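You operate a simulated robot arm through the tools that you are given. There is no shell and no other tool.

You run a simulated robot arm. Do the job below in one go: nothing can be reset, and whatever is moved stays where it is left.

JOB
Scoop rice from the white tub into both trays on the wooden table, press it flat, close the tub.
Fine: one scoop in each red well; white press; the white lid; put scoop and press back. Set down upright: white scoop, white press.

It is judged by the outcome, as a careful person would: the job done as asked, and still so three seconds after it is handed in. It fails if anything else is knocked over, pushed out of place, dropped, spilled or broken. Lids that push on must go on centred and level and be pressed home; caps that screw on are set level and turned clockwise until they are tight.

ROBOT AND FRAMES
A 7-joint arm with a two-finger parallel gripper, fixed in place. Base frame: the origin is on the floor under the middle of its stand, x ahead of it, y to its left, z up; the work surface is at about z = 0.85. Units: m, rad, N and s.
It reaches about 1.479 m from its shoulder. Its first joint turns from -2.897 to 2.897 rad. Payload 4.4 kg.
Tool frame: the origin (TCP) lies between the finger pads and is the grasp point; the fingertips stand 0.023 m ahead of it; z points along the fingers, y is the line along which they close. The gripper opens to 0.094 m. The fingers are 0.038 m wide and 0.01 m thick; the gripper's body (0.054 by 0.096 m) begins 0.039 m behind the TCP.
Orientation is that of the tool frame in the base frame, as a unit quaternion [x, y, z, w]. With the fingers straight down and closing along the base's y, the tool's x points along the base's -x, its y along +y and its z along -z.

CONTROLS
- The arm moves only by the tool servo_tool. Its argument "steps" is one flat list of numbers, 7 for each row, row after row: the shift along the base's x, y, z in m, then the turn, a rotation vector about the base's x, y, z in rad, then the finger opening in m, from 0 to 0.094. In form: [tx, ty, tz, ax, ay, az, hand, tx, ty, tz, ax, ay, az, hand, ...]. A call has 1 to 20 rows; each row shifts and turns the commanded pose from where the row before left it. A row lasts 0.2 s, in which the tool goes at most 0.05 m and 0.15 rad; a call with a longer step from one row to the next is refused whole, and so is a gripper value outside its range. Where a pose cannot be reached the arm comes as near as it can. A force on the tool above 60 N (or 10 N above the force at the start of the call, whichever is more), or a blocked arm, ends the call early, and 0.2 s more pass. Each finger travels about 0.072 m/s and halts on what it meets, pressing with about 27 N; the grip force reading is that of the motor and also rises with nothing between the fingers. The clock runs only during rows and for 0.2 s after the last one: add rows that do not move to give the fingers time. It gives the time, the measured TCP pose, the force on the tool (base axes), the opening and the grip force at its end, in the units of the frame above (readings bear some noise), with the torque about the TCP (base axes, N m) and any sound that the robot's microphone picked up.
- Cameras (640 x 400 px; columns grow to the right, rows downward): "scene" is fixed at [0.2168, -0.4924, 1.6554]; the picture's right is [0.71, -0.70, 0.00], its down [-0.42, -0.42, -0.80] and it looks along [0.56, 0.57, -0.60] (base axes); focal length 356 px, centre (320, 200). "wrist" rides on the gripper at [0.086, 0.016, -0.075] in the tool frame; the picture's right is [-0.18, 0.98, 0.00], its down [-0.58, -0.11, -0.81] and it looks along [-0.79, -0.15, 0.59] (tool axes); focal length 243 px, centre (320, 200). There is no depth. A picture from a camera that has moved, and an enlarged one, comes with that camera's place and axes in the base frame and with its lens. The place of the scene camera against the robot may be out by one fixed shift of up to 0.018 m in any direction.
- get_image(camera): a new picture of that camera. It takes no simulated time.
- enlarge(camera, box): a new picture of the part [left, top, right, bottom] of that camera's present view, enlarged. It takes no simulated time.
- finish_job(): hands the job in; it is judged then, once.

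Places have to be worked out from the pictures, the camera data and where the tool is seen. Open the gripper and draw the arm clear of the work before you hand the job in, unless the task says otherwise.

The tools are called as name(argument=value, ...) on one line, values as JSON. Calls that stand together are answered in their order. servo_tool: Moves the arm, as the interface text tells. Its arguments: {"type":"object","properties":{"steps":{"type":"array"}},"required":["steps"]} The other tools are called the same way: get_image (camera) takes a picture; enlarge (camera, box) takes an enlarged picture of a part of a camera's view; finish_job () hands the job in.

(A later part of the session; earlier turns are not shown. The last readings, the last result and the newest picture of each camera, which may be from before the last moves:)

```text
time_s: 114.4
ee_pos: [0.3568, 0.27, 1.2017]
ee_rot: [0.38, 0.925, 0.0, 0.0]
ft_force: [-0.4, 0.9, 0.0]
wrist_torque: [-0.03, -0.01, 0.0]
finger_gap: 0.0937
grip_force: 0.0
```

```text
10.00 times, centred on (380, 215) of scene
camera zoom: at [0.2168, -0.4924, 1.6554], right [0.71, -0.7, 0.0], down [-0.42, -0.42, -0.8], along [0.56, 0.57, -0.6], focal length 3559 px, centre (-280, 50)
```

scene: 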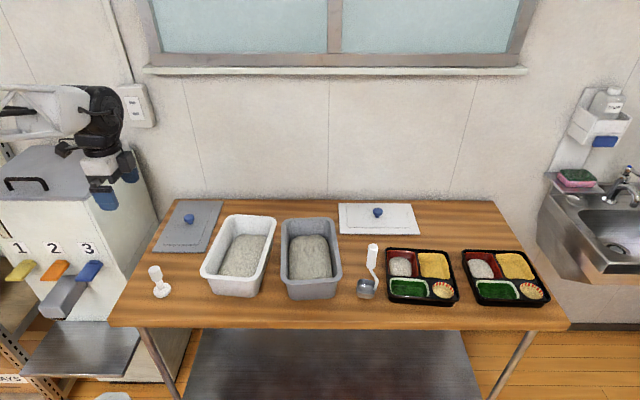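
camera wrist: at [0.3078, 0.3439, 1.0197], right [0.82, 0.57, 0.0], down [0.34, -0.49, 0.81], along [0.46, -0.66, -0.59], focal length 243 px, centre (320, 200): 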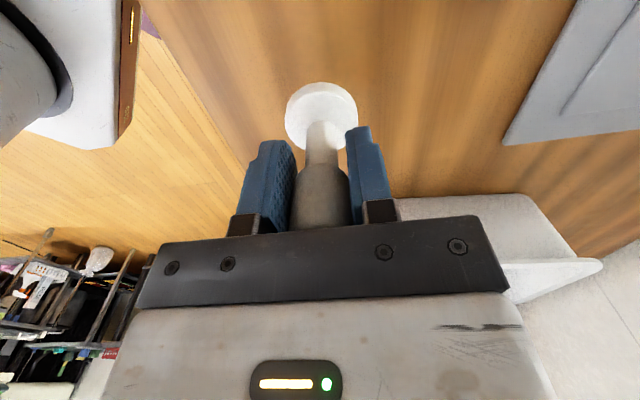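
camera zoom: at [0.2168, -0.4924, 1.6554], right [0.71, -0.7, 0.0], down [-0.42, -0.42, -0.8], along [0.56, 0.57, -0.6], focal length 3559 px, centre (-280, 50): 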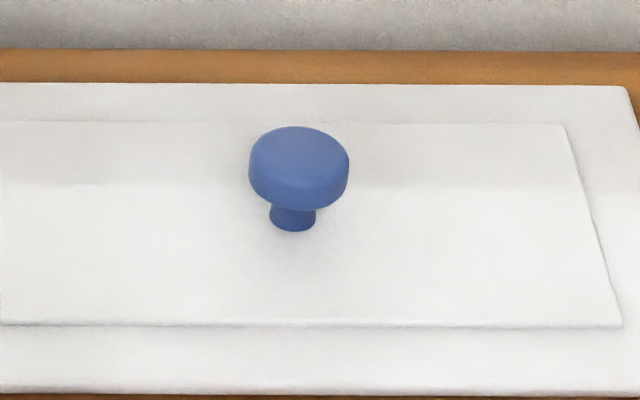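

I take a clear wrist view of the white tub to measure its rim in the tool's own frame.

servo_tool(steps=[0.034, 0.0174, 0, 0, 0, 0, 0.094, 0.034, 0.0174, 0, 0, 0, 0, 0.094, 0.0341, 0.0175, 0, 0, 0, 0, 0.094, 0, 0, 0, 0, 0, 0, 0.094, 0, 0, 0, 0, 0, 0, 0.094])

get_image(camera="wrist")

enlarge(camera="wrist", box=[230, 30, 450, 190])

```text
time_s: 115.6
ee_pos: [0.4596, 0.3207, 1.2008]
ee_rot: [0.379, 0.925, 0.0, 0.0]
ft_force: [-0.7, -0.5, 0.2]
wrist_torque: [0.01, 0.0, 0.03]
finger_gap: 0.0939
grip_force: 0.2
```

```text
taken
camera wrist: at [0.4106, 0.3917, 1.2751], right [0.82, 0.57, 0.0], down [0.34, -0.49, 0.81], along [0.46, -0.66, -0.59], focal length 243 px, centre (320, 200)
```

wrist: 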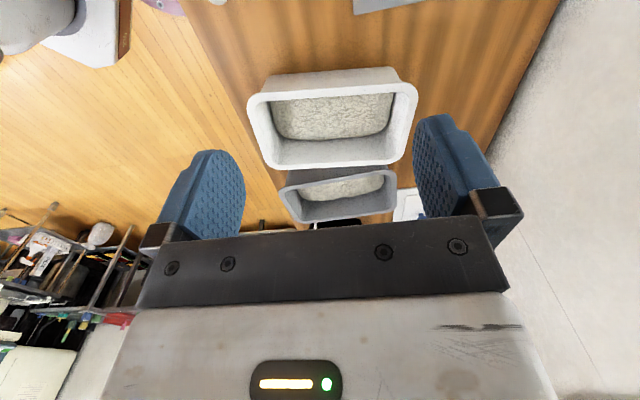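

```text
2.50 times, centred on (340, 110) of wrist
camera zoom: at [0.4106, 0.3917, 1.2751], right [0.82, 0.57, 0.0], down [0.34, -0.49, 0.81], along [0.46, -0.66, -0.59], focal length 606 px, centre (270, 425)
```

zoom: 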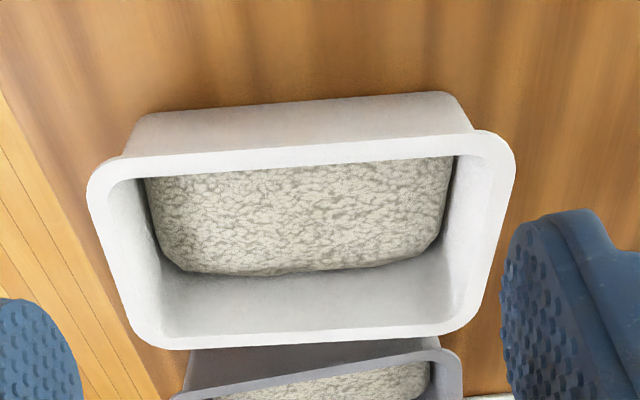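

From this wrist view and the scene view combined, the tub's rim lies at z≈0.94, centre ≈ (r -0.216, f 0.737), 0.262×0.157 m, turned about 6° clockwise. Next I go above the white lid's knob (about (1.032, 0.040)) to measure the lid.

servo_tool(steps=[0.03815, -0.01875, 0, 0, 0, 0, 0.094, 0.03815, -0.01875, 0, 0, 0, 0, 0.094, 0.03815, -0.01875, 0, 0, 0, 0, 0.094, 0.03815, -0.01875, 0, 0, 0, 0, 0.094, 0.03815, -0.01875, 0, 0, 0, 0, 0.094, 0.03815, -0.01875, 0, 0, 0, 0, 0.094, 0.03815, -0.01875, 0, 0, 0, 0, 0.094, 0.03815, -0.01875, 0, 0, 0, 0, 0.094, 0.03815, -0.01875, 0, 0, 0, 0, 0.094, 0.03815, -0.01875, 0, 0, 0, 0, 0.094, 0.03815, -0.01875, 0, 0, 0, 0, 0.094, 0.03815, -0.01875, 0, 0, 0, 0, 0.094, 0.03815, -0.01875, 0, 0, 0, 0, 0.094, 0.03815, -0.01875, 0, 0, 0, 0, 0.094, 0.03815, -0.01875, 0, 0, 0, 0, 0.094, 0, 0, -0.04, 0, 0, 0, 0.094, 0, 0, -0.04, 0, 0, 0, 0.094, 0, 0, -0.04, 0, 0, 0, 0.094, 0, 0, 0, 0, 0, 0, 0.094])

get_image(camera="wrist")

get_image(camera="scene")

```text
time_s: 119.6
ee_pos: [1.0291, 0.041, 1.0791]
ee_rot: [0.38, 0.925, 0.0, 0.0]
ft_force: [0.3, -0.9, -0.3]
wrist_torque: [0.03, -0.01, 0.02]
finger_gap: 0.094
grip_force: 0.1
```

```text
taken
camera wrist: at [0.9811, 0.1121, 1.1543], right [0.82, 0.57, 0.0], down [0.34, -0.49, 0.81], along [0.46, -0.66, -0.59], focal length 243 px, centre (320, 200)
```

wrist: 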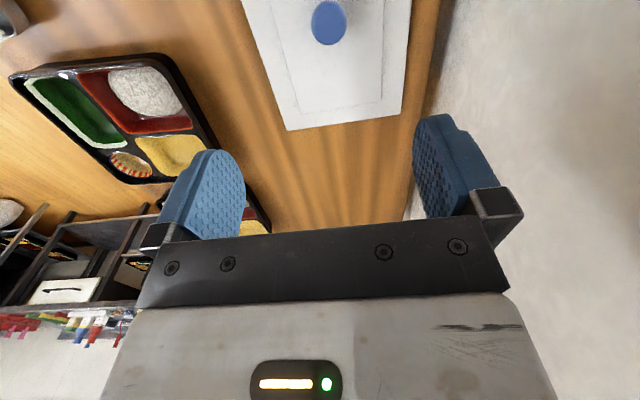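

```text
taken
```

scene: 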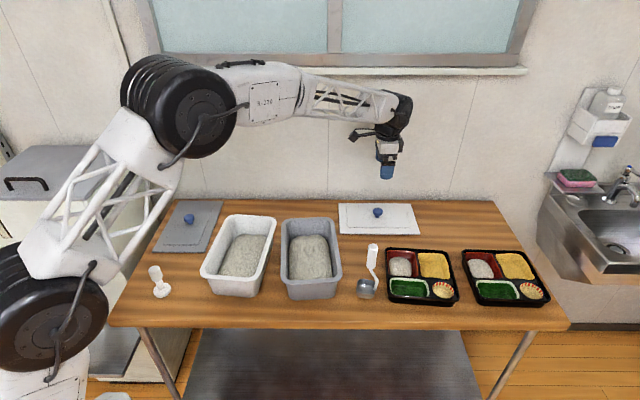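

The knob appears about 8.5 mm off in the closing direction. I correct that, lower to z≈0.97 and look again.

servo_tool(steps=[0.003, 0.003, -0.035, 0, 0, 0, 0.094, 0.003, 0.0031, -0.04, 0, 0, 0, 0.094, 0, 0, -0.035, 0, 0, 0, 0.094, 0, 0, 0, 0, 0, 0, 0.094, 0, 0, 0, 0, 0, 0, 0.094])

get_image(camera="wrist")

enlarge(camera="scene", box=[340, 150, 430, 240])

```text
time_s: 120.8
ee_pos: [1.0384, 0.0477, 0.9689]
ee_rot: [0.379, 0.925, 0.0, -0.001]
ft_force: [-0.3, 0.1, -0.7]
wrist_torque: [0.0, -0.01, -0.01]
finger_gap: 0.094
grip_force: 0.1
```

```text
taken
camera wrist: at [0.9901, 0.1193, 1.0438], right [0.82, 0.57, 0.0], down [0.34, -0.49, 0.81], along [0.46, -0.66, -0.59], focal length 243 px, centre (320, 200)
```

wrist: 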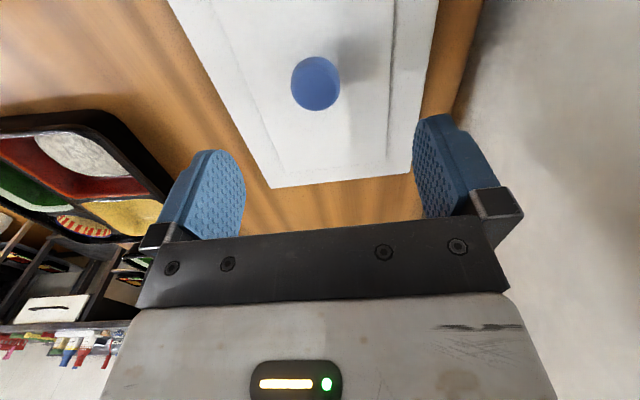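

```text
4.44 times, centred on (385, 195) of scene
camera zoom: at [0.2168, -0.4924, 1.6554], right [0.71, -0.7, 0.0], down [-0.42, -0.42, -0.8], along [0.56, 0.57, -0.6], focal length 1582 px, centre (31, 222)
```

zoom: 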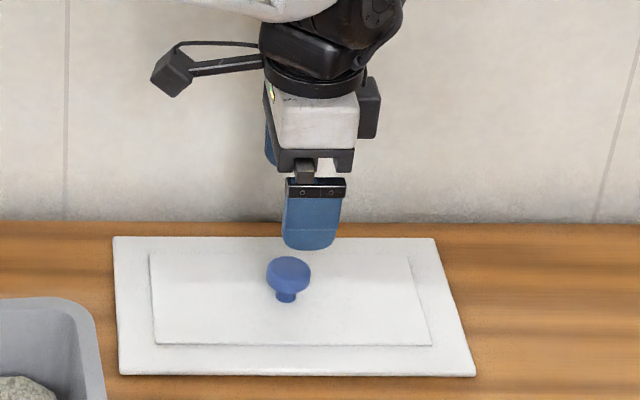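

Knob and tool axis agree to about 3 mm; I correct and lower around the knob carefully, stopping with the fingertips just above the lid's panel.

servo_tool(steps=[-0.0039, 0.0003, -0.03, 0, 0, 0, 0.094, 0, 0, -0.025, 0, 0, 0, 0.094, 0, 0, -0.012, 0, 0, 0, 0.094, 0, 0, -0.007, 0, 0, 0, 0.094, 0, 0, 0, 0, 0, 0, 0.094])

get_image(camera="wrist")

enlarge(camera="scene", box=[340, 180, 420, 240])

```text
time_s: 122.0
ee_pos: [1.0328, 0.0468, 0.8961]
ee_rot: [0.379, 0.925, -0.001, 0.001]
ft_force: [-0.5, 0.9, -0.2]
wrist_torque: [0.02, 0.0, 0.0]
finger_gap: 0.0942
grip_force: 0.1
```

```text
taken
camera wrist: at [0.9848, 0.1189, 0.9706], right [0.82, 0.57, 0.0], down [0.34, -0.49, 0.81], along [0.46, -0.66, -0.59], focal length 243 px, centre (320, 200)
```

wrist: 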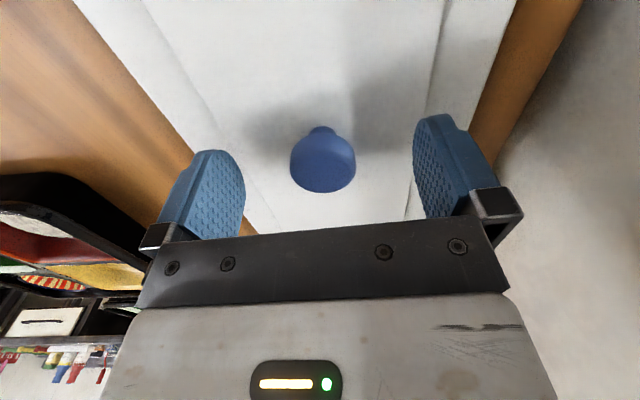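

```text
6.67 times, centred on (380, 210) of scene
camera zoom: at [0.2168, -0.4924, 1.6554], right [0.71, -0.7, 0.0], down [-0.42, -0.42, -0.8], along [0.56, 0.57, -0.6], focal length 2373 px, centre (-80, 133)
```

zoom: 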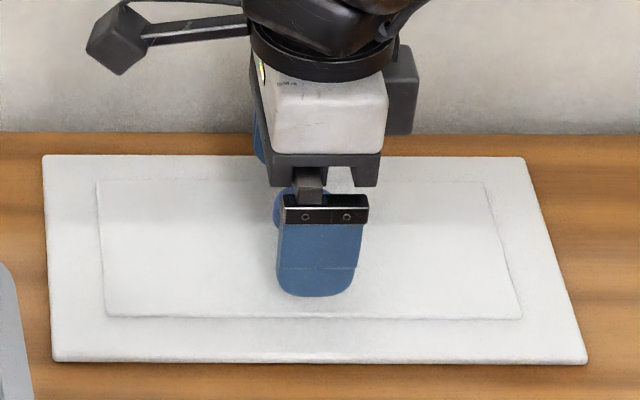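

The knob is centred, its top a few millimetres below the TCP. I go down 4 mm more, check there's no contact with the panel, and close.

servo_tool(steps=[0, 0, -0.002, 0, 0, 0, 0.094, 0, 0, -0.002, 0, 0, 0, 0.094, 0, 0, 0, 0, 0, 0, 0.094])

servo_tool(steps=[0, 0, 0, 0, 0, 0, 0.05, 0, 0, 0, 0, 0, 0, 0.0, 0, 0, 0, 0, 0, 0, 0.0, 0, 0, 0, 0, 0, 0, 0.0, 0, 0, 0, 0, 0, 0, 0.0])

get_image(camera="wrist")

enlarge(camera="scene", box=[340, 180, 420, 240])

```text
time_s: 122.8
ee_pos: [1.0341, 0.0464, 0.8924]
ee_rot: [0.379, 0.925, 0.0, 0.001]
ft_force: [-0.5, -0.2, 0.1]
wrist_torque: [0.0, -0.01, 0.04]
finger_gap: 0.0944
grip_force: 0.1
```

```text
time_s: 124.0
ee_pos: [1.0332, 0.0463, 0.8918]
ee_rot: [0.38, 0.925, 0.0, 0.001]
ft_force: [-0.5, -1.3, 0.8]
wrist_torque: [-0.03, -0.01, -0.03]
finger_gap: 0.0327
grip_force: 27.2
```

```text
taken
camera wrist: at [0.9858, 0.1185, 0.9668], right [0.82, 0.57, 0.0], down [0.34, -0.49, 0.81], along [0.46, -0.66, -0.59], focal length 243 px, centre (320, 200)
```

wrist: 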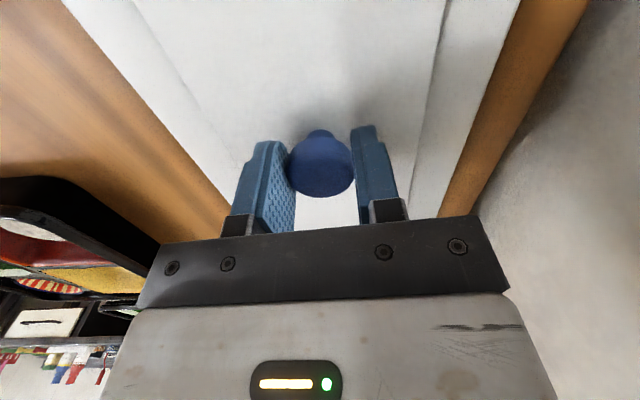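

```text
6.67 times, centred on (380, 210) of scene
camera zoom: at [0.2168, -0.4924, 1.6554], right [0.71, -0.7, 0.0], down [-0.42, -0.42, -0.8], along [0.56, 0.57, -0.6], focal length 2373 px, centre (-80, 133)
```

zoom: 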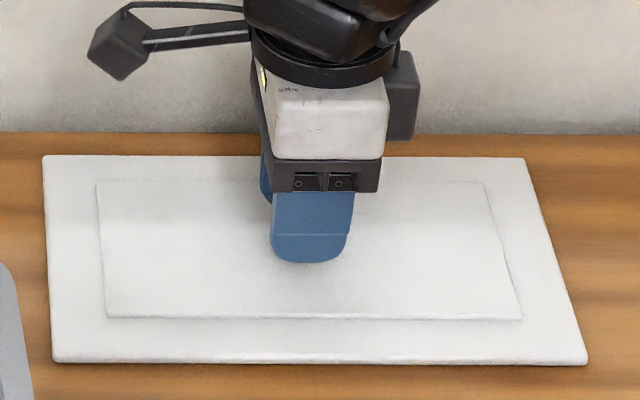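

The knob is gripped (gap 33 mm). I lift the lid slowly and check that it hangs level.

servo_tool(steps=[0, 0, 0.008, 0, 0, 0, 0, 0, 0, 0.02, 0, 0, 0, 0, 0, 0, 0.03, 0, 0, 0, 0, 0, 0, 0.04, 0, 0, 0, 0, 0, 0, 0.04, 0, 0, 0, 0, 0, 0, 0.04, 0, 0, 0, 0, 0, 0, 0.03, 0, 0, 0, 0, 0, 0, 0, 0, 0, 0, 0])

get_image(camera="wrist")

enlarge(camera="scene", box=[320, 100, 460, 240])

```text
time_s: 125.8
ee_pos: [1.0318, 0.0461, 1.0997]
ee_rot: [0.38, 0.925, 0.0, -0.001]
ft_force: [-0.2, 1.0, -1.2]
wrist_torque: [0.0, 0.02, 0.01]
finger_gap: 0.0327
grip_force: 26.7
```

```text
taken
camera wrist: at [0.9847, 0.117, 1.1734], right [0.82, 0.57, 0.0], down [0.34, -0.49, 0.81], along [0.46, -0.66, -0.59], focal length 243 px, centre (320, 200)
```

wrist: 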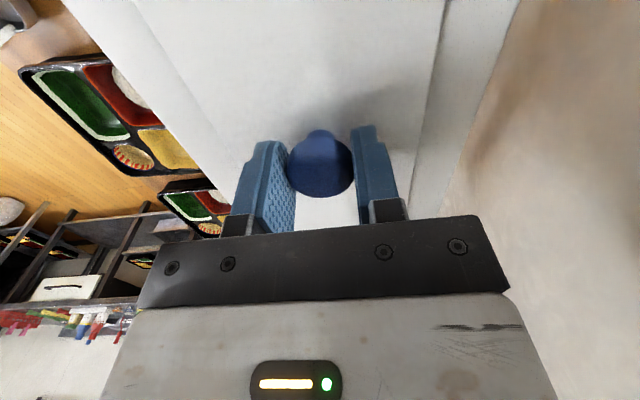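

```text
2.86 times, centred on (390, 170) of scene
camera zoom: at [0.2168, -0.4924, 1.6554], right [0.71, -0.7, 0.0], down [-0.42, -0.42, -0.8], along [0.56, 0.57, -0.6], focal length 1017 px, centre (120, 286)
```

zoom: 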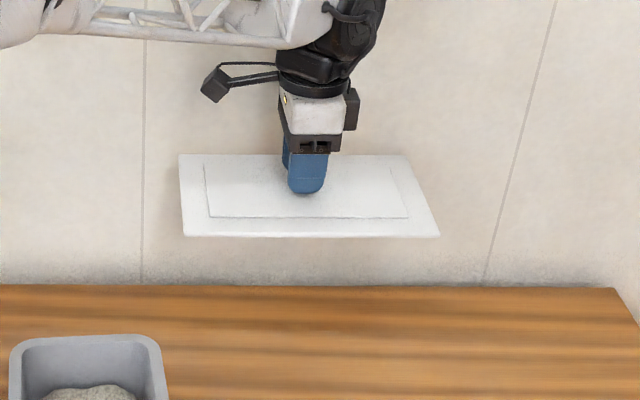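

The lid hangs level. I raise it to z≈1.2 and carry it above the white tub while turning it 84.5° to line up with the tub's long side.

servo_tool(steps=[0, 0, 0.03, 0, 0, 0, 0, 0, 0, 0.04, 0, 0, 0, 0, 0, 0, 0.03, 0, 0, 0, 0, -0.02, 0.0062, 0, 0, 0, 0.08, 0, -0.0375, 0.0116, 0, 0, 0, 0.1229, 0, -0.0375, 0.0116, 0, 0, 0, 0.1229, 0, -0.0375, 0.0116, 0, 0, 0, 0.1229, 0, -0.0375, 0.0116, 0, 0, 0, 0.1229, 0, -0.0375, 0.0116, 0, 0, 0, 0.1229, 0, -0.0375, 0.0116, 0, 0, 0, 0.1229, 0, -0.0375, 0.0116, 0, 0, 0, 0.1229, 0, -0.0375, 0.0116, 0, 0, 0, 0.1229, 0, -0.0375, 0.0116, 0, 0, 0, 0.1229, 0, -0.0375, 0.0116, 0, 0, 0, 0.1229, 0, -0.0375, 0.0116, 0, 0, 0, 0.1229, 0, -0.0169, 0.0053, 0, 0, 0, 0.0429, 0, 0, 0, 0, 0, 0, 0, 0])

get_image(camera="scene")

get_image(camera="wrist")

```text
time_s: 129.4
ee_pos: [0.5837, 0.1844, 1.2005]
ee_rot: [-0.342, 0.94, 0.0, 0.0]
ft_force: [1.1, -0.3, -0.9]
wrist_torque: [0.04, -0.02, 0.0]
finger_gap: 0.0325
grip_force: 27.0
```

```text
taken
```

scene: 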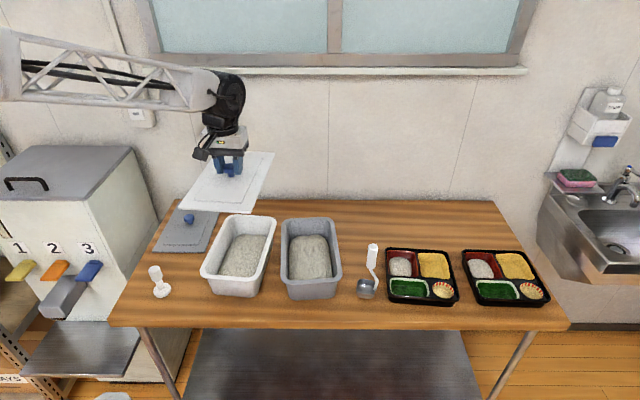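

```text
taken
camera wrist: at [0.5092, 0.14, 1.2745], right [-0.49, 0.87, 0.0], down [0.52, 0.29, 0.81], along [0.7, 0.4, -0.59], focal length 243 px, centre (320, 200)
```

wrist: 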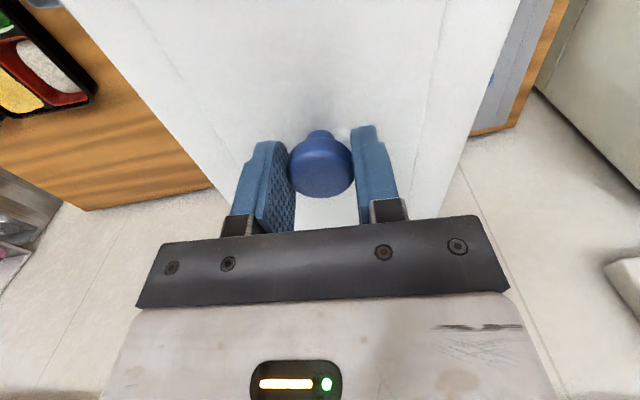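

The lid is turned and above the tub. I lower it to about 4 cm above the rim and compare lid and tub edges.

servo_tool(steps=[0, 0, -0.03, 0, 0, 0, 0, 0, 0, -0.045, 0, 0, 0, 0, 0, 0, -0.045, 0, 0, 0, 0, 0, 0, -0.04, 0, 0, 0, 0, 0, 0, -0.02, 0, 0, 0, 0, 0, 0, 0, 0, 0, 0, 0, 0, 0, 0, 0, 0, 0, 0])

enlarge(camera="scene", box=[180, 180, 300, 310])

get_image(camera="wrist")

```text
time_s: 131.0
ee_pos: [0.5846, 0.1849, 1.0211]
ee_rot: [-0.341, 0.94, 0.001, 0.0]
ft_force: [0.4, 0.2, -0.7]
wrist_torque: [0.03, -0.03, -0.01]
finger_gap: 0.0325
grip_force: 26.8
```

```text
3.08 times, centred on (240, 245) of scene
camera zoom: at [0.2168, -0.4924, 1.6554], right [0.71, -0.7, 0.0], down [-0.42, -0.42, -0.8], along [0.56, 0.57, -0.6], focal length 1095 px, centre (566, 62)
```

zoom: 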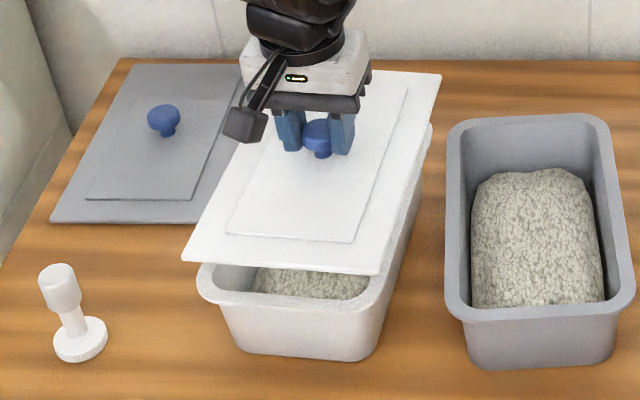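

```text
taken
camera wrist: at [0.5103, 0.1419, 1.0947], right [-0.49, 0.87, 0.0], down [0.52, 0.29, 0.81], along [0.7, 0.39, -0.59], focal length 243 px, centre (320, 200)
```

wrist: 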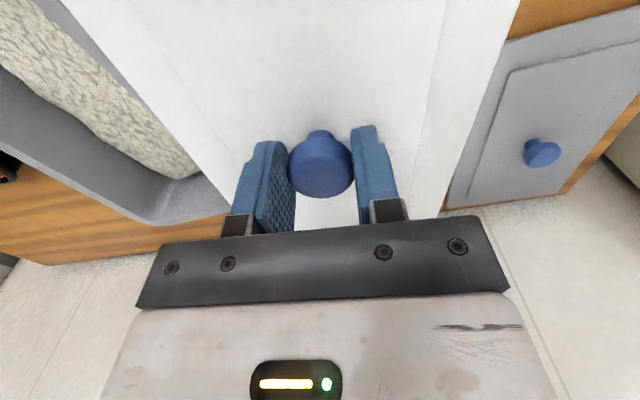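

Lid and tub axes match; by the scene view the lid's centre is a few millimetres too far right and back. I shift it slightly and lower to about 1 cm above the rim, where parallax is small.

servo_tool(steps=[-0.0042, -0.0007, -0.012, 0, 0, 0, 0, 0, 0, -0.01, 0, 0, 0, 0, 0, 0, -0.004, 0, 0, 0, 0, 0, 0, 0, 0, 0, 0, 0])

enlarge(camera="scene", box=[190, 200, 290, 305])

enlarge(camera="scene", box=[195, 255, 260, 300])

enlarge(camera="scene", box=[240, 205, 285, 250])

```text
time_s: 132.0
ee_pos: [0.5818, 0.1845, 0.9947]
ee_rot: [-0.341, 0.94, 0.0, 0.0]
ft_force: [0.2, -0.5, -0.1]
wrist_torque: [0.01, 0.03, 0.01]
finger_gap: 0.0327
grip_force: 26.8
```

```text
3.81 times, centred on (240, 252) of scene
camera zoom: at [0.2168, -0.4924, 1.6554], right [0.71, -0.7, 0.0], down [-0.42, -0.42, -0.8], along [0.56, 0.57, -0.6], focal length 1356 px, centre (625, 0)
```

zoom: 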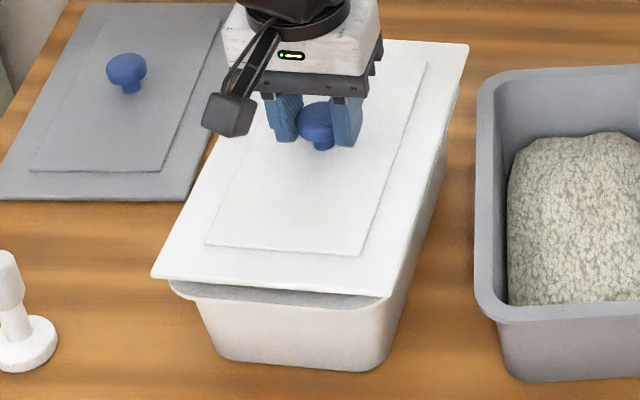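

```text
8.89 times, centred on (228, 278) of scene
camera zoom: at [0.2168, -0.4924, 1.6554], right [0.71, -0.7, 0.0], down [-0.42, -0.42, -0.8], along [0.56, 0.57, -0.6], focal length 3164 px, centre (1142, -489)
```

zoom: 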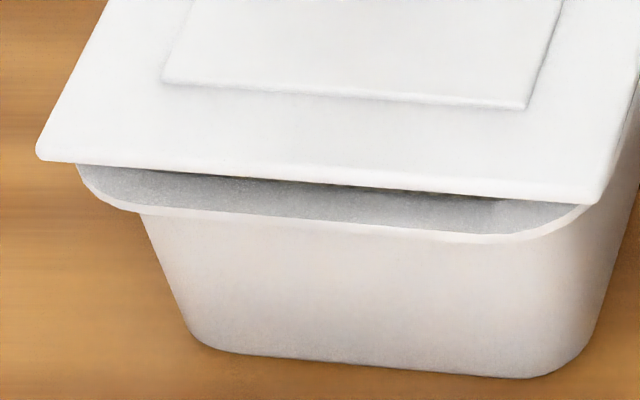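

```text
8.89 times, centred on (262, 228) of scene
camera zoom: at [0.2168, -0.4924, 1.6554], right [0.71, -0.7, 0.0], down [-0.42, -0.42, -0.8], along [0.56, 0.57, -0.6], focal length 3164 px, centre (831, -44)
```

zoom: 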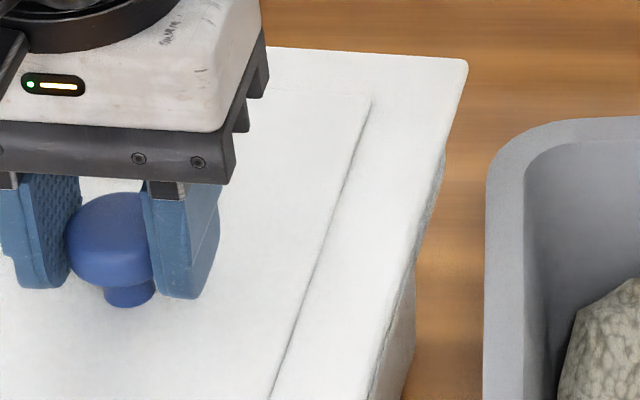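

Lid and rim edges now agree to within about 2 mm in both directions and in angle. I lower in small steps until the lid touches the rim.

servo_tool(steps=[0, 0, -0.004, 0, 0, 0, 0, 0, 0, -0.003, 0, 0, 0, 0, 0, 0, 0, 0, 0, 0, 0])

servo_tool(steps=[0, 0, -0.002, 0, 0, 0, 0, 0, 0, 0, 0, 0, 0, 0])

servo_tool(steps=[0, 0, -0.002, 0, 0, 0, 0, 0, 0, 0, 0, 0, 0, 0])

enlarge(camera="scene", box=[195, 255, 260, 300])

enlarge(camera="scene", box=[190, 200, 290, 305])

```text
time_s: 132.8
ee_pos: [0.579, 0.1854, 0.9869]
ee_rot: [-0.342, 0.94, -0.001, 0.0]
ft_force: [-0.4, 0.3, -0.8]
wrist_torque: [0.0, -0.04, -0.01]
finger_gap: 0.0327
grip_force: 27.2
```

```text
time_s: 133.4
ee_pos: [0.5797, 0.1844, 0.9856]
ee_rot: [-0.341, 0.94, -0.001, 0.0]
ft_force: [-0.3, 0.2, -1.0]
wrist_torque: [0.0, 0.01, 0.01]
finger_gap: 0.0326
grip_force: 27.3
```

```text
time_s: 134.0
ee_pos: [0.5818, 0.1852, 0.9831]
ee_rot: [-0.342, 0.94, 0.0, 0.0]
ft_force: [0.3, -0.1, -0.9]
wrist_torque: [-0.01, 0.01, 0.01]
finger_gap: 0.0326
grip_force: 27.2
```

```text
8.89 times, centred on (228, 278) of scene
camera zoom: at [0.2168, -0.4924, 1.6554], right [0.71, -0.7, 0.0], down [-0.42, -0.42, -0.8], along [0.56, 0.57, -0.6], focal length 3164 px, centre (1142, -489)
```

zoom: 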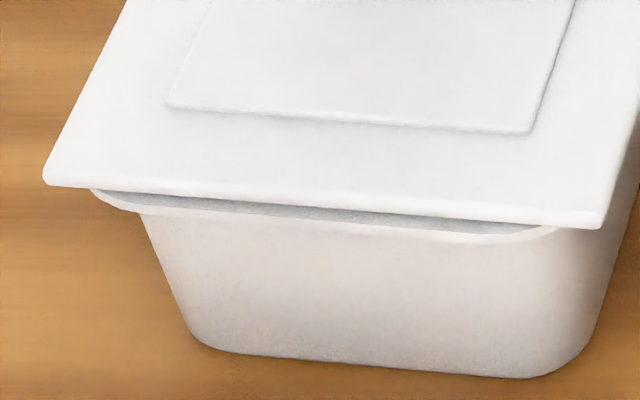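

```text
3.81 times, centred on (240, 252) of scene
camera zoom: at [0.2168, -0.4924, 1.6554], right [0.71, -0.7, 0.0], down [-0.42, -0.42, -0.8], along [0.56, 0.57, -0.6], focal length 1356 px, centre (625, 0)
```

zoom: 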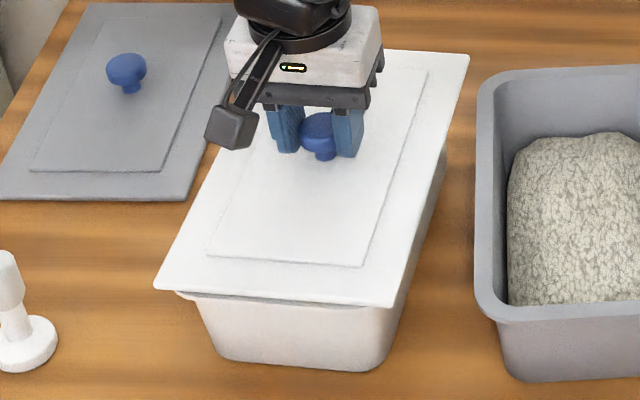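

No contact yet. I zoom in on the right side and the left side of the lid to compare overhangs at this small height.

enlarge(camera="scene", box=[245, 235, 285, 285])

enlarge(camera="scene", box=[195, 255, 235, 305])

enlarge(camera="scene", box=[255, 205, 285, 245])

```text
8.00 times, centred on (265, 260) of scene
camera zoom: at [0.2168, -0.4924, 1.6554], right [0.71, -0.7, 0.0], down [-0.42, -0.42, -0.8], along [0.56, 0.57, -0.6], focal length 2847 px, centre (760, -280)
```

zoom: 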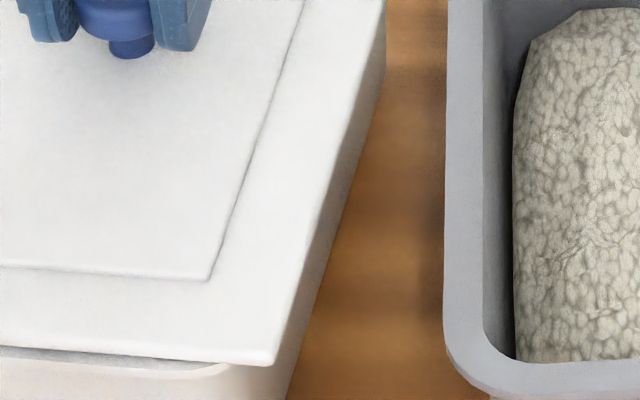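

```text
8.00 times, centred on (215, 280) of scene
camera zoom: at [0.2168, -0.4924, 1.6554], right [0.71, -0.7, 0.0], down [-0.42, -0.42, -0.8], along [0.56, 0.57, -0.6], focal length 2847 px, centre (1160, -440)
```

zoom: 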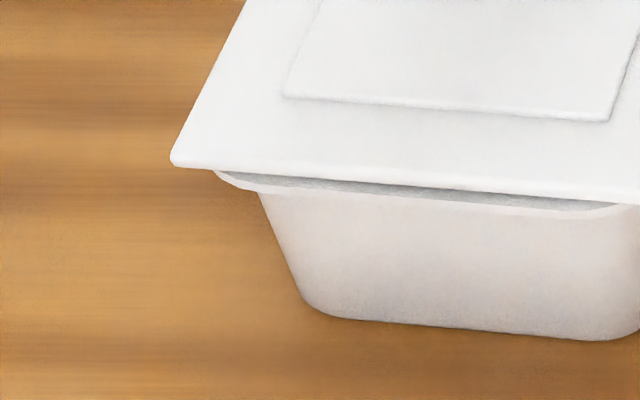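

```text
10.00 times, centred on (270, 225) of scene
camera zoom: at [0.2168, -0.4924, 1.6554], right [0.71, -0.7, 0.0], down [-0.42, -0.42, -0.8], along [0.56, 0.57, -0.6], focal length 3559 px, centre (820, -50)
```

zoom: 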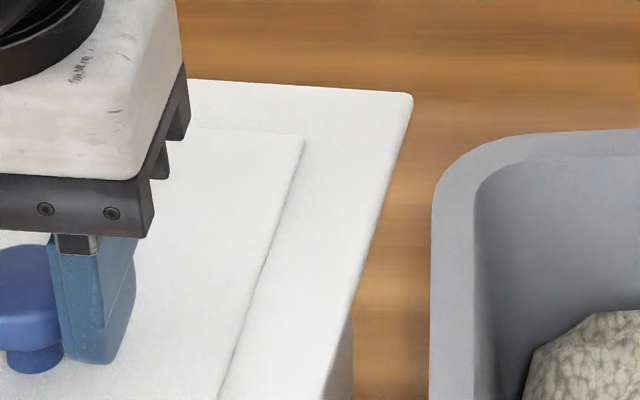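

The overhang looks symmetric left to right. I keep lowering in 2 mm steps toward contact.

servo_tool(steps=[0, 0, -0.002, 0, 0, 0, 0, 0, 0, 0, 0, 0, 0, 0])

servo_tool(steps=[0, 0, -0.002, 0, 0, 0, 0, 0, 0, 0, 0, 0, 0, 0])

enlarge(camera="scene", box=[195, 255, 260, 300])

```text
time_s: 134.6
ee_pos: [0.5804, 0.1841, 0.9813]
ee_rot: [-0.341, 0.94, 0.0, 0.001]
ft_force: [-7.7, -4.2, 22.7]
wrist_torque: [0.01, 0.06, -0.03]
finger_gap: 0.0326
grip_force: 27.5
```

```text
time_s: 135.2
ee_pos: [0.5805, 0.1856, 0.9805]
ee_rot: [-0.341, 0.94, 0.0, 0.001]
ft_force: [-1.5, 6.3, 37.1]
wrist_torque: [0.12, -0.01, 0.02]
finger_gap: 0.0327
grip_force: 26.8
```

```text
8.89 times, centred on (228, 278) of scene
camera zoom: at [0.2168, -0.4924, 1.6554], right [0.71, -0.7, 0.0], down [-0.42, -0.42, -0.8], along [0.56, 0.57, -0.6], focal length 3164 px, centre (1142, -489)
```

zoom: 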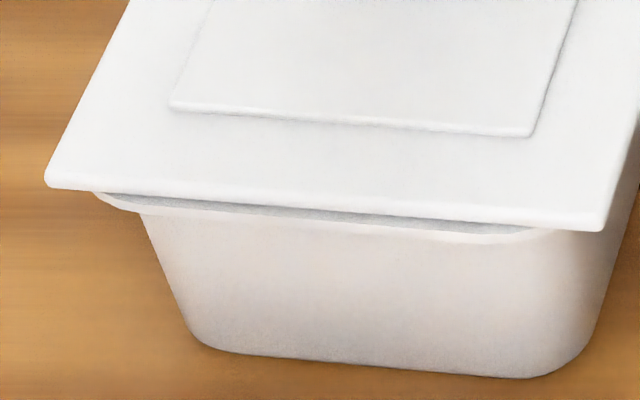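

The lid touches at TCP z≈0.981 but a gap under the flange remains visible at the front, so it hasn't dropped in; force direction and the visible front rim suggest it sits a few millimetres too far back. I lift slightly, shift it 3 mm toward the front, and lower again.

servo_tool(steps=[0, 0, 0.006, 0, 0, 0, 0, -0.0021, -0.0021, 0, 0, 0, 0, 0, 0, 0, 0, 0, 0, 0, 0])

servo_tool(steps=[0, 0, -0.003, 0, 0, 0, 0, 0, 0, -0.001, 0, 0, 0, 0, 0, 0, 0, 0, 0, 0, 0])

servo_tool(steps=[0, 0, -0.0015, 0, 0, 0, 0, 0, 0, 0, 0, 0, 0, 0])

enlarge(camera="scene", box=[195, 255, 260, 300])

```text
time_s: 136.0
ee_pos: [0.5788, 0.1827, 0.9861]
ee_rot: [-0.341, 0.94, -0.001, 0.0]
ft_force: [-0.1, -0.2, -1.3]
wrist_torque: [-0.02, 0.01, 0.04]
finger_gap: 0.0327
grip_force: 27.2
```

```text
time_s: 136.8
ee_pos: [0.5779, 0.1833, 0.982]
ee_rot: [-0.341, 0.94, 0.0, 0.0]
ft_force: [0.9, -0.2, -1.2]
wrist_torque: [0.02, 0.0, 0.03]
finger_gap: 0.0325
grip_force: 26.8
```

```text
time_s: 137.4
ee_pos: [0.5791, 0.1845, 0.9797]
ee_rot: [-0.342, 0.94, 0.0, 0.0]
ft_force: [-3.9, -0.4, 8.7]
wrist_torque: [0.02, 0.07, -0.02]
finger_gap: 0.0326
grip_force: 26.9
```

```text
8.89 times, centred on (228, 278) of scene
camera zoom: at [0.2168, -0.4924, 1.6554], right [0.71, -0.7, 0.0], down [-0.42, -0.42, -0.8], along [0.56, 0.57, -0.6], focal length 3164 px, centre (1142, -489)
```

zoom: 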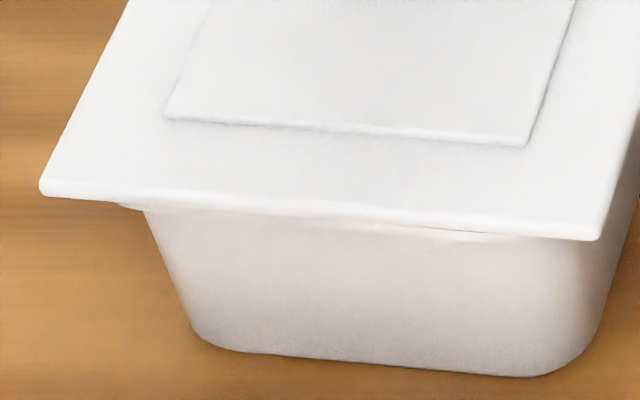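

Now the lid's front edge covers the rim and contact came slightly lower with a small force. I press a little further to see if it goes down.

servo_tool(steps=[0, 0, -0.001, 0, 0, 0, 0, 0, 0, 0, 0, 0, 0, 0])

servo_tool(steps=[0, 0, -0.001, 0, 0, 0, 0, 0, 0, 0, 0, 0, 0, 0])

enlarge(camera="scene", box=[190, 200, 290, 305])

enlarge(camera="scene", box=[245, 235, 285, 285])

```text
time_s: 138.0
ee_pos: [0.5786, 0.1827, 0.9795]
ee_rot: [-0.342, 0.94, 0.0, 0.001]
ft_force: [-9.1, -9.2, 35.3]
wrist_torque: [-0.03, 0.01, 0.0]
finger_gap: 0.0326
grip_force: 27.1
```

```text
time_s: 138.6
ee_pos: [0.5794, 0.1842, 0.9783]
ee_rot: [-0.341, 0.94, -0.001, 0.001]
ft_force: [3.8, 6.2, 36.2]
wrist_torque: [0.14, -0.05, -0.01]
finger_gap: 0.0329
grip_force: 26.6
```

```text
3.81 times, centred on (240, 252) of scene
camera zoom: at [0.2168, -0.4924, 1.6554], right [0.71, -0.7, 0.0], down [-0.42, -0.42, -0.8], along [0.56, 0.57, -0.6], focal length 1356 px, centre (625, 0)
```

zoom: 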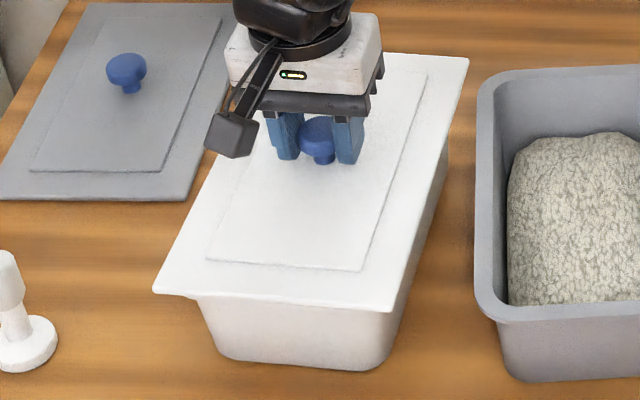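

```text
8.00 times, centred on (265, 260) of scene
camera zoom: at [0.2168, -0.4924, 1.6554], right [0.71, -0.7, 0.0], down [-0.42, -0.42, -0.8], along [0.56, 0.57, -0.6], focal length 2847 px, centre (760, -280)
```

zoom: 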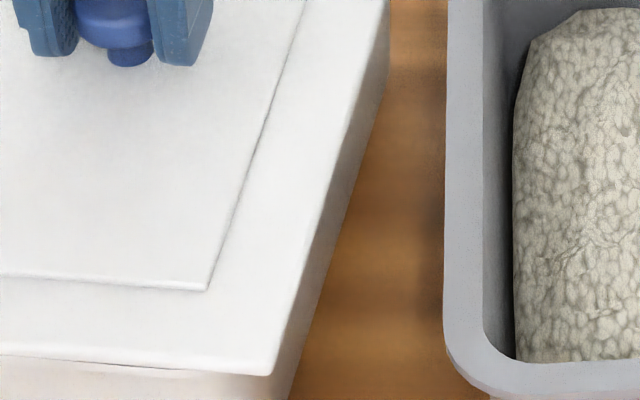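

I check the grey lid, which should have the same shape, to see whether such a lid has a raised flange (that is, a plug underneath).

enlarge(camera="scene", box=[150, 230, 190, 260])

enlarge(camera="scene", box=[185, 225, 225, 260])

get_image(camera="wrist")

```text
13.33 times, centred on (170, 245) of scene
camera zoom: at [0.2168, -0.4924, 1.6554], right [0.71, -0.7, 0.0], down [-0.42, -0.42, -0.8], along [0.56, 0.57, -0.6], focal length 4746 px, centre (2320, -400)
```

zoom: 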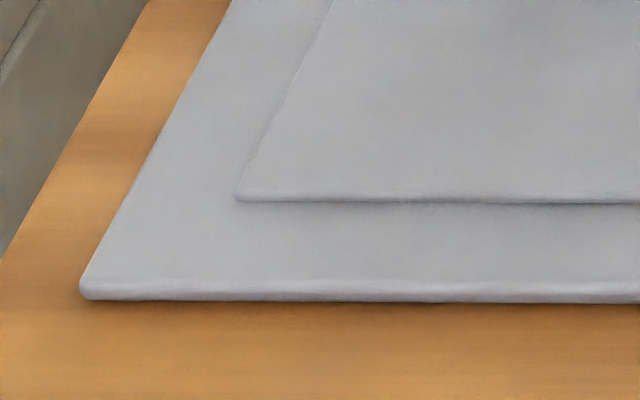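

```text
11.43 times, centred on (205, 242) of scene
camera zoom: at [0.2168, -0.4924, 1.6554], right [0.71, -0.7, 0.0], down [-0.42, -0.42, -0.8], along [0.56, 0.57, -0.6], focal length 4068 px, centre (1634, -286)
```

zoom: 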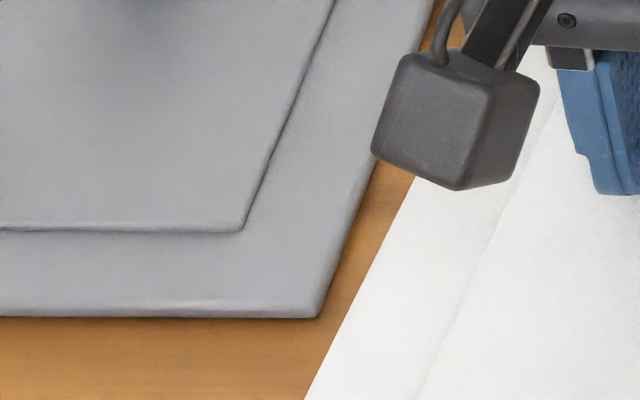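

```text
taken
camera wrist: at [0.5036, 0.1398, 1.0529], right [-0.49, 0.87, 0.0], down [0.51, 0.29, 0.81], along [0.7, 0.4, -0.59], focal length 243 px, centre (320, 200)
```

wrist: 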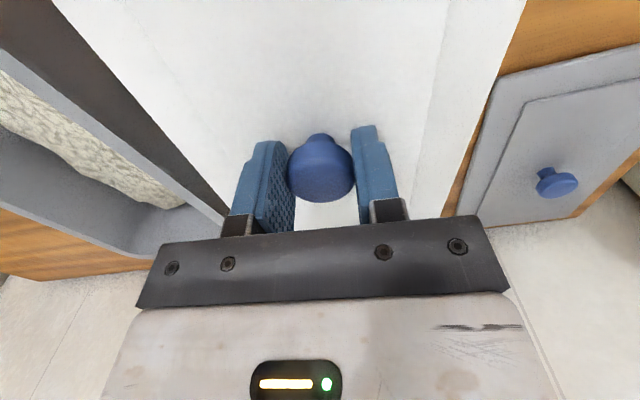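

enlarge(camera="scene", box=[280, 265, 345, 305])

enlarge(camera="scene", box=[195, 265, 260, 305])

```text
9.85 times, centred on (312, 285) of scene
camera zoom: at [0.2168, -0.4924, 1.6554], right [0.71, -0.7, 0.0], down [-0.42, -0.42, -0.8], along [0.56, 0.57, -0.6], focal length 3504 px, centre (394, -637)
```

zoom: 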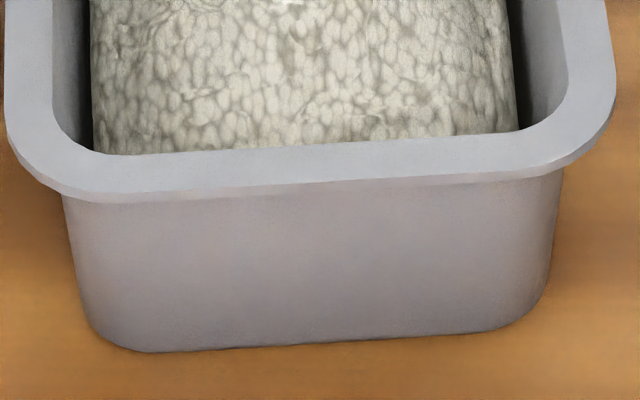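

```text
9.85 times, centred on (228, 285) of scene
camera zoom: at [0.2168, -0.4924, 1.6554], right [0.71, -0.7, 0.0], down [-0.42, -0.42, -0.8], along [0.56, 0.57, -0.6], focal length 3504 px, centre (1231, -637)
```

zoom: 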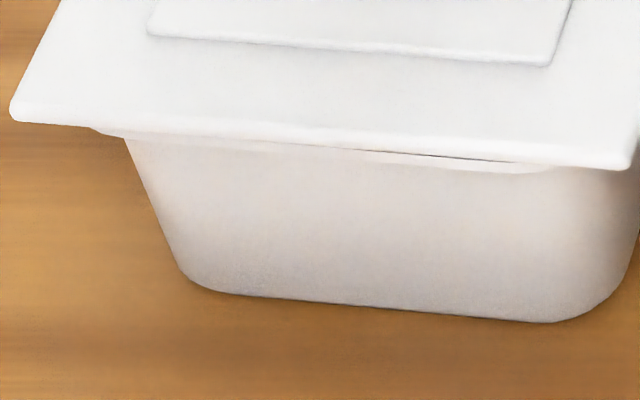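

The grey tub and lid show that this lid is a flat plate that lies on a 13 mm wide rim; the white lid now rests on the rim and its front edge matches. I relieve the push, release the knob, and back off to measure its centring.

servo_tool(steps=[0, 0, 0.0025, 0, 0, 0, 0, 0, 0, 0, 0, 0, 0, 0])

servo_tool(steps=[0, 0, 0, 0, 0, 0, 0.038, 0, 0, 0, 0, 0, 0, 0.05, 0, 0, 0, 0, 0, 0, 0.07, 0, 0, 0, 0, 0, 0, 0.09, 0, 0, 0, 0, 0, 0, 0.094, 0, 0, 0.02, 0, 0, 0, 0.094, 0, 0, 0.04, 0, 0, 0, 0.094, 0, 0, 0.05, 0, 0, 0, 0.094, 0, 0, 0.05, 0, 0, 0, 0.094, 0, 0, 0.05, 0, 0, 0, 0.094, 0, 0, 0.02, 0, 0, 0, 0.094, 0, 0, 0, 0, 0, 0, 0.094])

enlarge(camera="scene", box=[190, 200, 290, 305])

get_image(camera="scene")

```text
time_s: 139.2
ee_pos: [0.5774, 0.1824, 0.9792]
ee_rot: [-0.341, 0.94, 0.0, -0.001]
ft_force: [0.3, -0.2, -1.2]
wrist_torque: [0.01, -0.02, 0.0]
finger_gap: 0.0325
grip_force: 26.6
```

```text
time_s: 141.8
ee_pos: [0.579, 0.1846, 1.2117]
ee_rot: [-0.342, 0.94, 0.0, 0.0]
ft_force: [-0.3, -0.3, 0.5]
wrist_torque: [0.02, 0.04, -0.02]
finger_gap: 0.0942
grip_force: 0.0
heard: snap
```

```text
3.81 times, centred on (240, 252) of scene
camera zoom: at [0.2168, -0.4924, 1.6554], right [0.71, -0.7, 0.0], down [-0.42, -0.42, -0.8], along [0.56, 0.57, -0.6], focal length 1356 px, centre (625, 0)
```

zoom: 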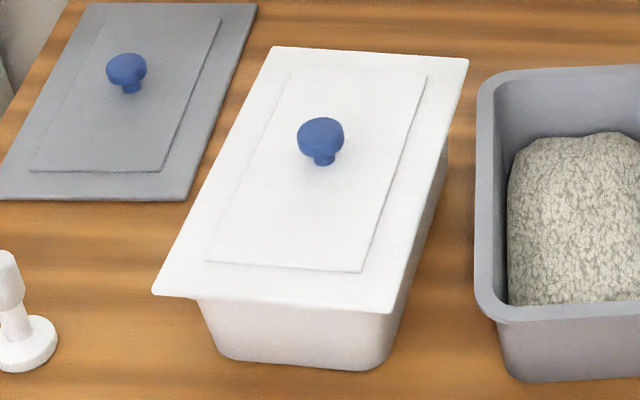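

```text
taken
```

scene: 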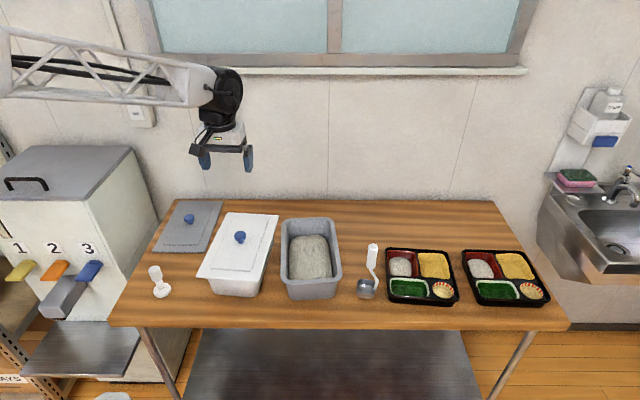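

The microphone heard a "snap" as I let go, so the lid appears to have clicked on. I zoom in to check that it's level and flush on all visible sides.

enlarge(camera="scene", box=[195, 265, 260, 305])

enlarge(camera="scene", box=[245, 235, 285, 285])

get_image(camera="wrist")

```text
9.85 times, centred on (228, 285) of scene
camera zoom: at [0.2168, -0.4924, 1.6554], right [0.71, -0.7, 0.0], down [-0.42, -0.42, -0.8], along [0.56, 0.57, -0.6], focal length 3504 px, centre (1231, -637)
```

zoom: 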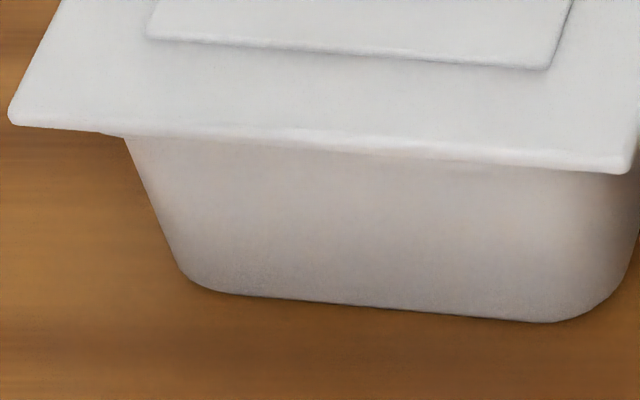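

```text
8.00 times, centred on (265, 260) of scene
camera zoom: at [0.2168, -0.4924, 1.6554], right [0.71, -0.7, 0.0], down [-0.42, -0.42, -0.8], along [0.56, 0.57, -0.6], focal length 2847 px, centre (760, -280)
```

zoom: 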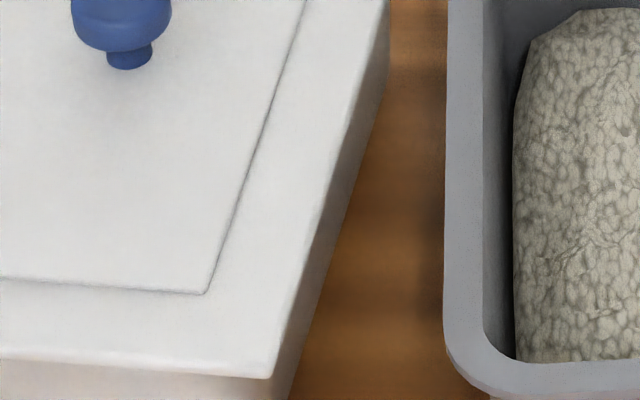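

```text
taken
camera wrist: at [0.504, 0.1397, 1.2858], right [-0.49, 0.87, 0.0], down [0.52, 0.29, 0.81], along [0.7, 0.39, -0.59], focal length 243 px, centre (320, 200)
```

wrist: 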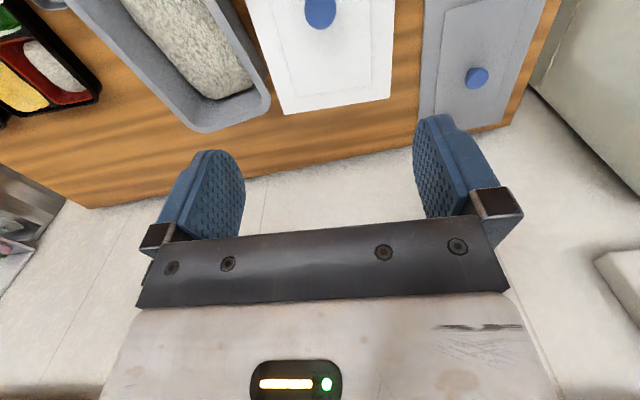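

The lid dropped a bit further, sits flush and level, with the rim's lip now hidden. As a check I press on the knob's top with closed fingers to make sure it is fully home.

servo_tool(steps=[0, 0, -0.04, 0, 0, 0, 0.0, 0, 0, -0.045, 0, 0, 0, 0.0, 0, 0, -0.045, 0, 0, 0, 0.0, 0, 0, -0.03, 0, 0, 0, 0.0, 0, 0, -0.02, 0, 0, 0, 0.0, 0, 0, -0.01, 0, 0, 0, 0.0, 0, 0, 0, 0, 0, 0, 0.0])

get_image(camera="wrist")

enlarge(camera="scene", box=[190, 190, 290, 305])

```text
time_s: 143.4
ee_pos: [0.578, 0.1831, 1.0205]
ee_rot: [-0.341, 0.94, 0.0, 0.001]
ft_force: [1.3, 0.2, -0.2]
wrist_torque: [0.0, 0.03, -0.01]
finger_gap: 0.0001
grip_force: 26.8
```

```text
taken
camera wrist: at [0.503, 0.1399, 1.0955], right [-0.49, 0.87, 0.0], down [0.52, 0.29, 0.81], along [0.7, 0.39, -0.59], focal length 243 px, centre (320, 200)
```

wrist: 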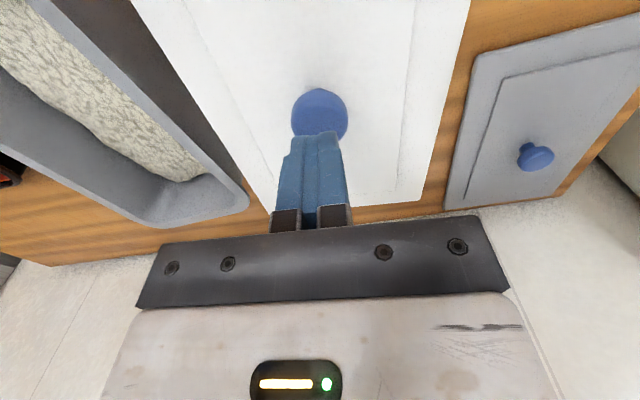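

```text
3.48 times, centred on (240, 248) of scene
camera zoom: at [0.2168, -0.4924, 1.6554], right [0.71, -0.7, 0.0], down [-0.42, -0.42, -0.8], along [0.56, 0.57, -0.6], focal length 1238 px, centre (598, 35)
```

zoom: 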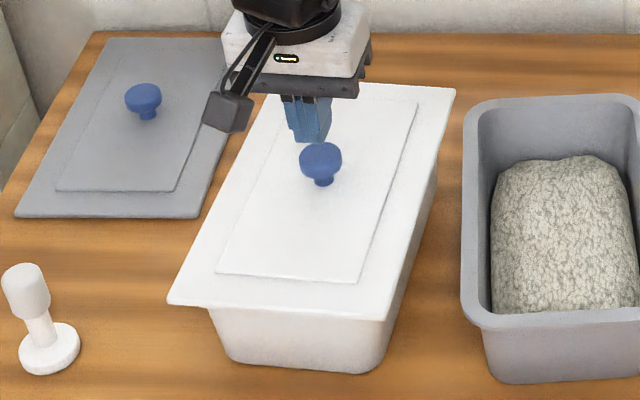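

The closed fingertips are right above the knob. I lower onto it in small steps.

servo_tool(steps=[0, 0, -0.008, 0, 0, 0, 0.0, 0, 0, -0.004, 0, 0, 0, 0.0, 0, 0, 0, 0, 0, 0, 0.0])

servo_tool(steps=[0, 0, -0.003, 0, 0, 0, 0.0, 0, 0, -0.003, 0, 0, 0, 0.0, 0, 0, 0, 0, 0, 0, 0.0])

servo_tool(steps=[0, 0, -0.002, 0, 0, 0, 0.0, 0, 0, 0, 0, 0, 0, 0.0])

```text
time_s: 144.2
ee_pos: [0.578, 0.183, 1.0077]
ee_rot: [-0.342, 0.94, 0.0, 0.0]
ft_force: [1.2, 0.2, 0.5]
wrist_torque: [0.0, -0.03, 0.02]
finger_gap: 0.0
grip_force: 27.0
```

```text
time_s: 145.0
ee_pos: [0.5786, 0.1832, 1.0014]
ee_rot: [-0.34, 0.94, 0.0, 0.0]
ft_force: [-4.0, 1.8, 9.9]
wrist_torque: [0.01, 0.13, 0.01]
finger_gap: 0.0
grip_force: 26.8
```

```text
time_s: 145.6
ee_pos: [0.5778, 0.1837, 1.0016]
ee_rot: [-0.342, 0.94, 0.0, 0.001]
ft_force: [-18.4, 13.7, 42.2]
wrist_torque: [0.2, 0.55, -0.03]
finger_gap: 0.0001
grip_force: 26.8
```

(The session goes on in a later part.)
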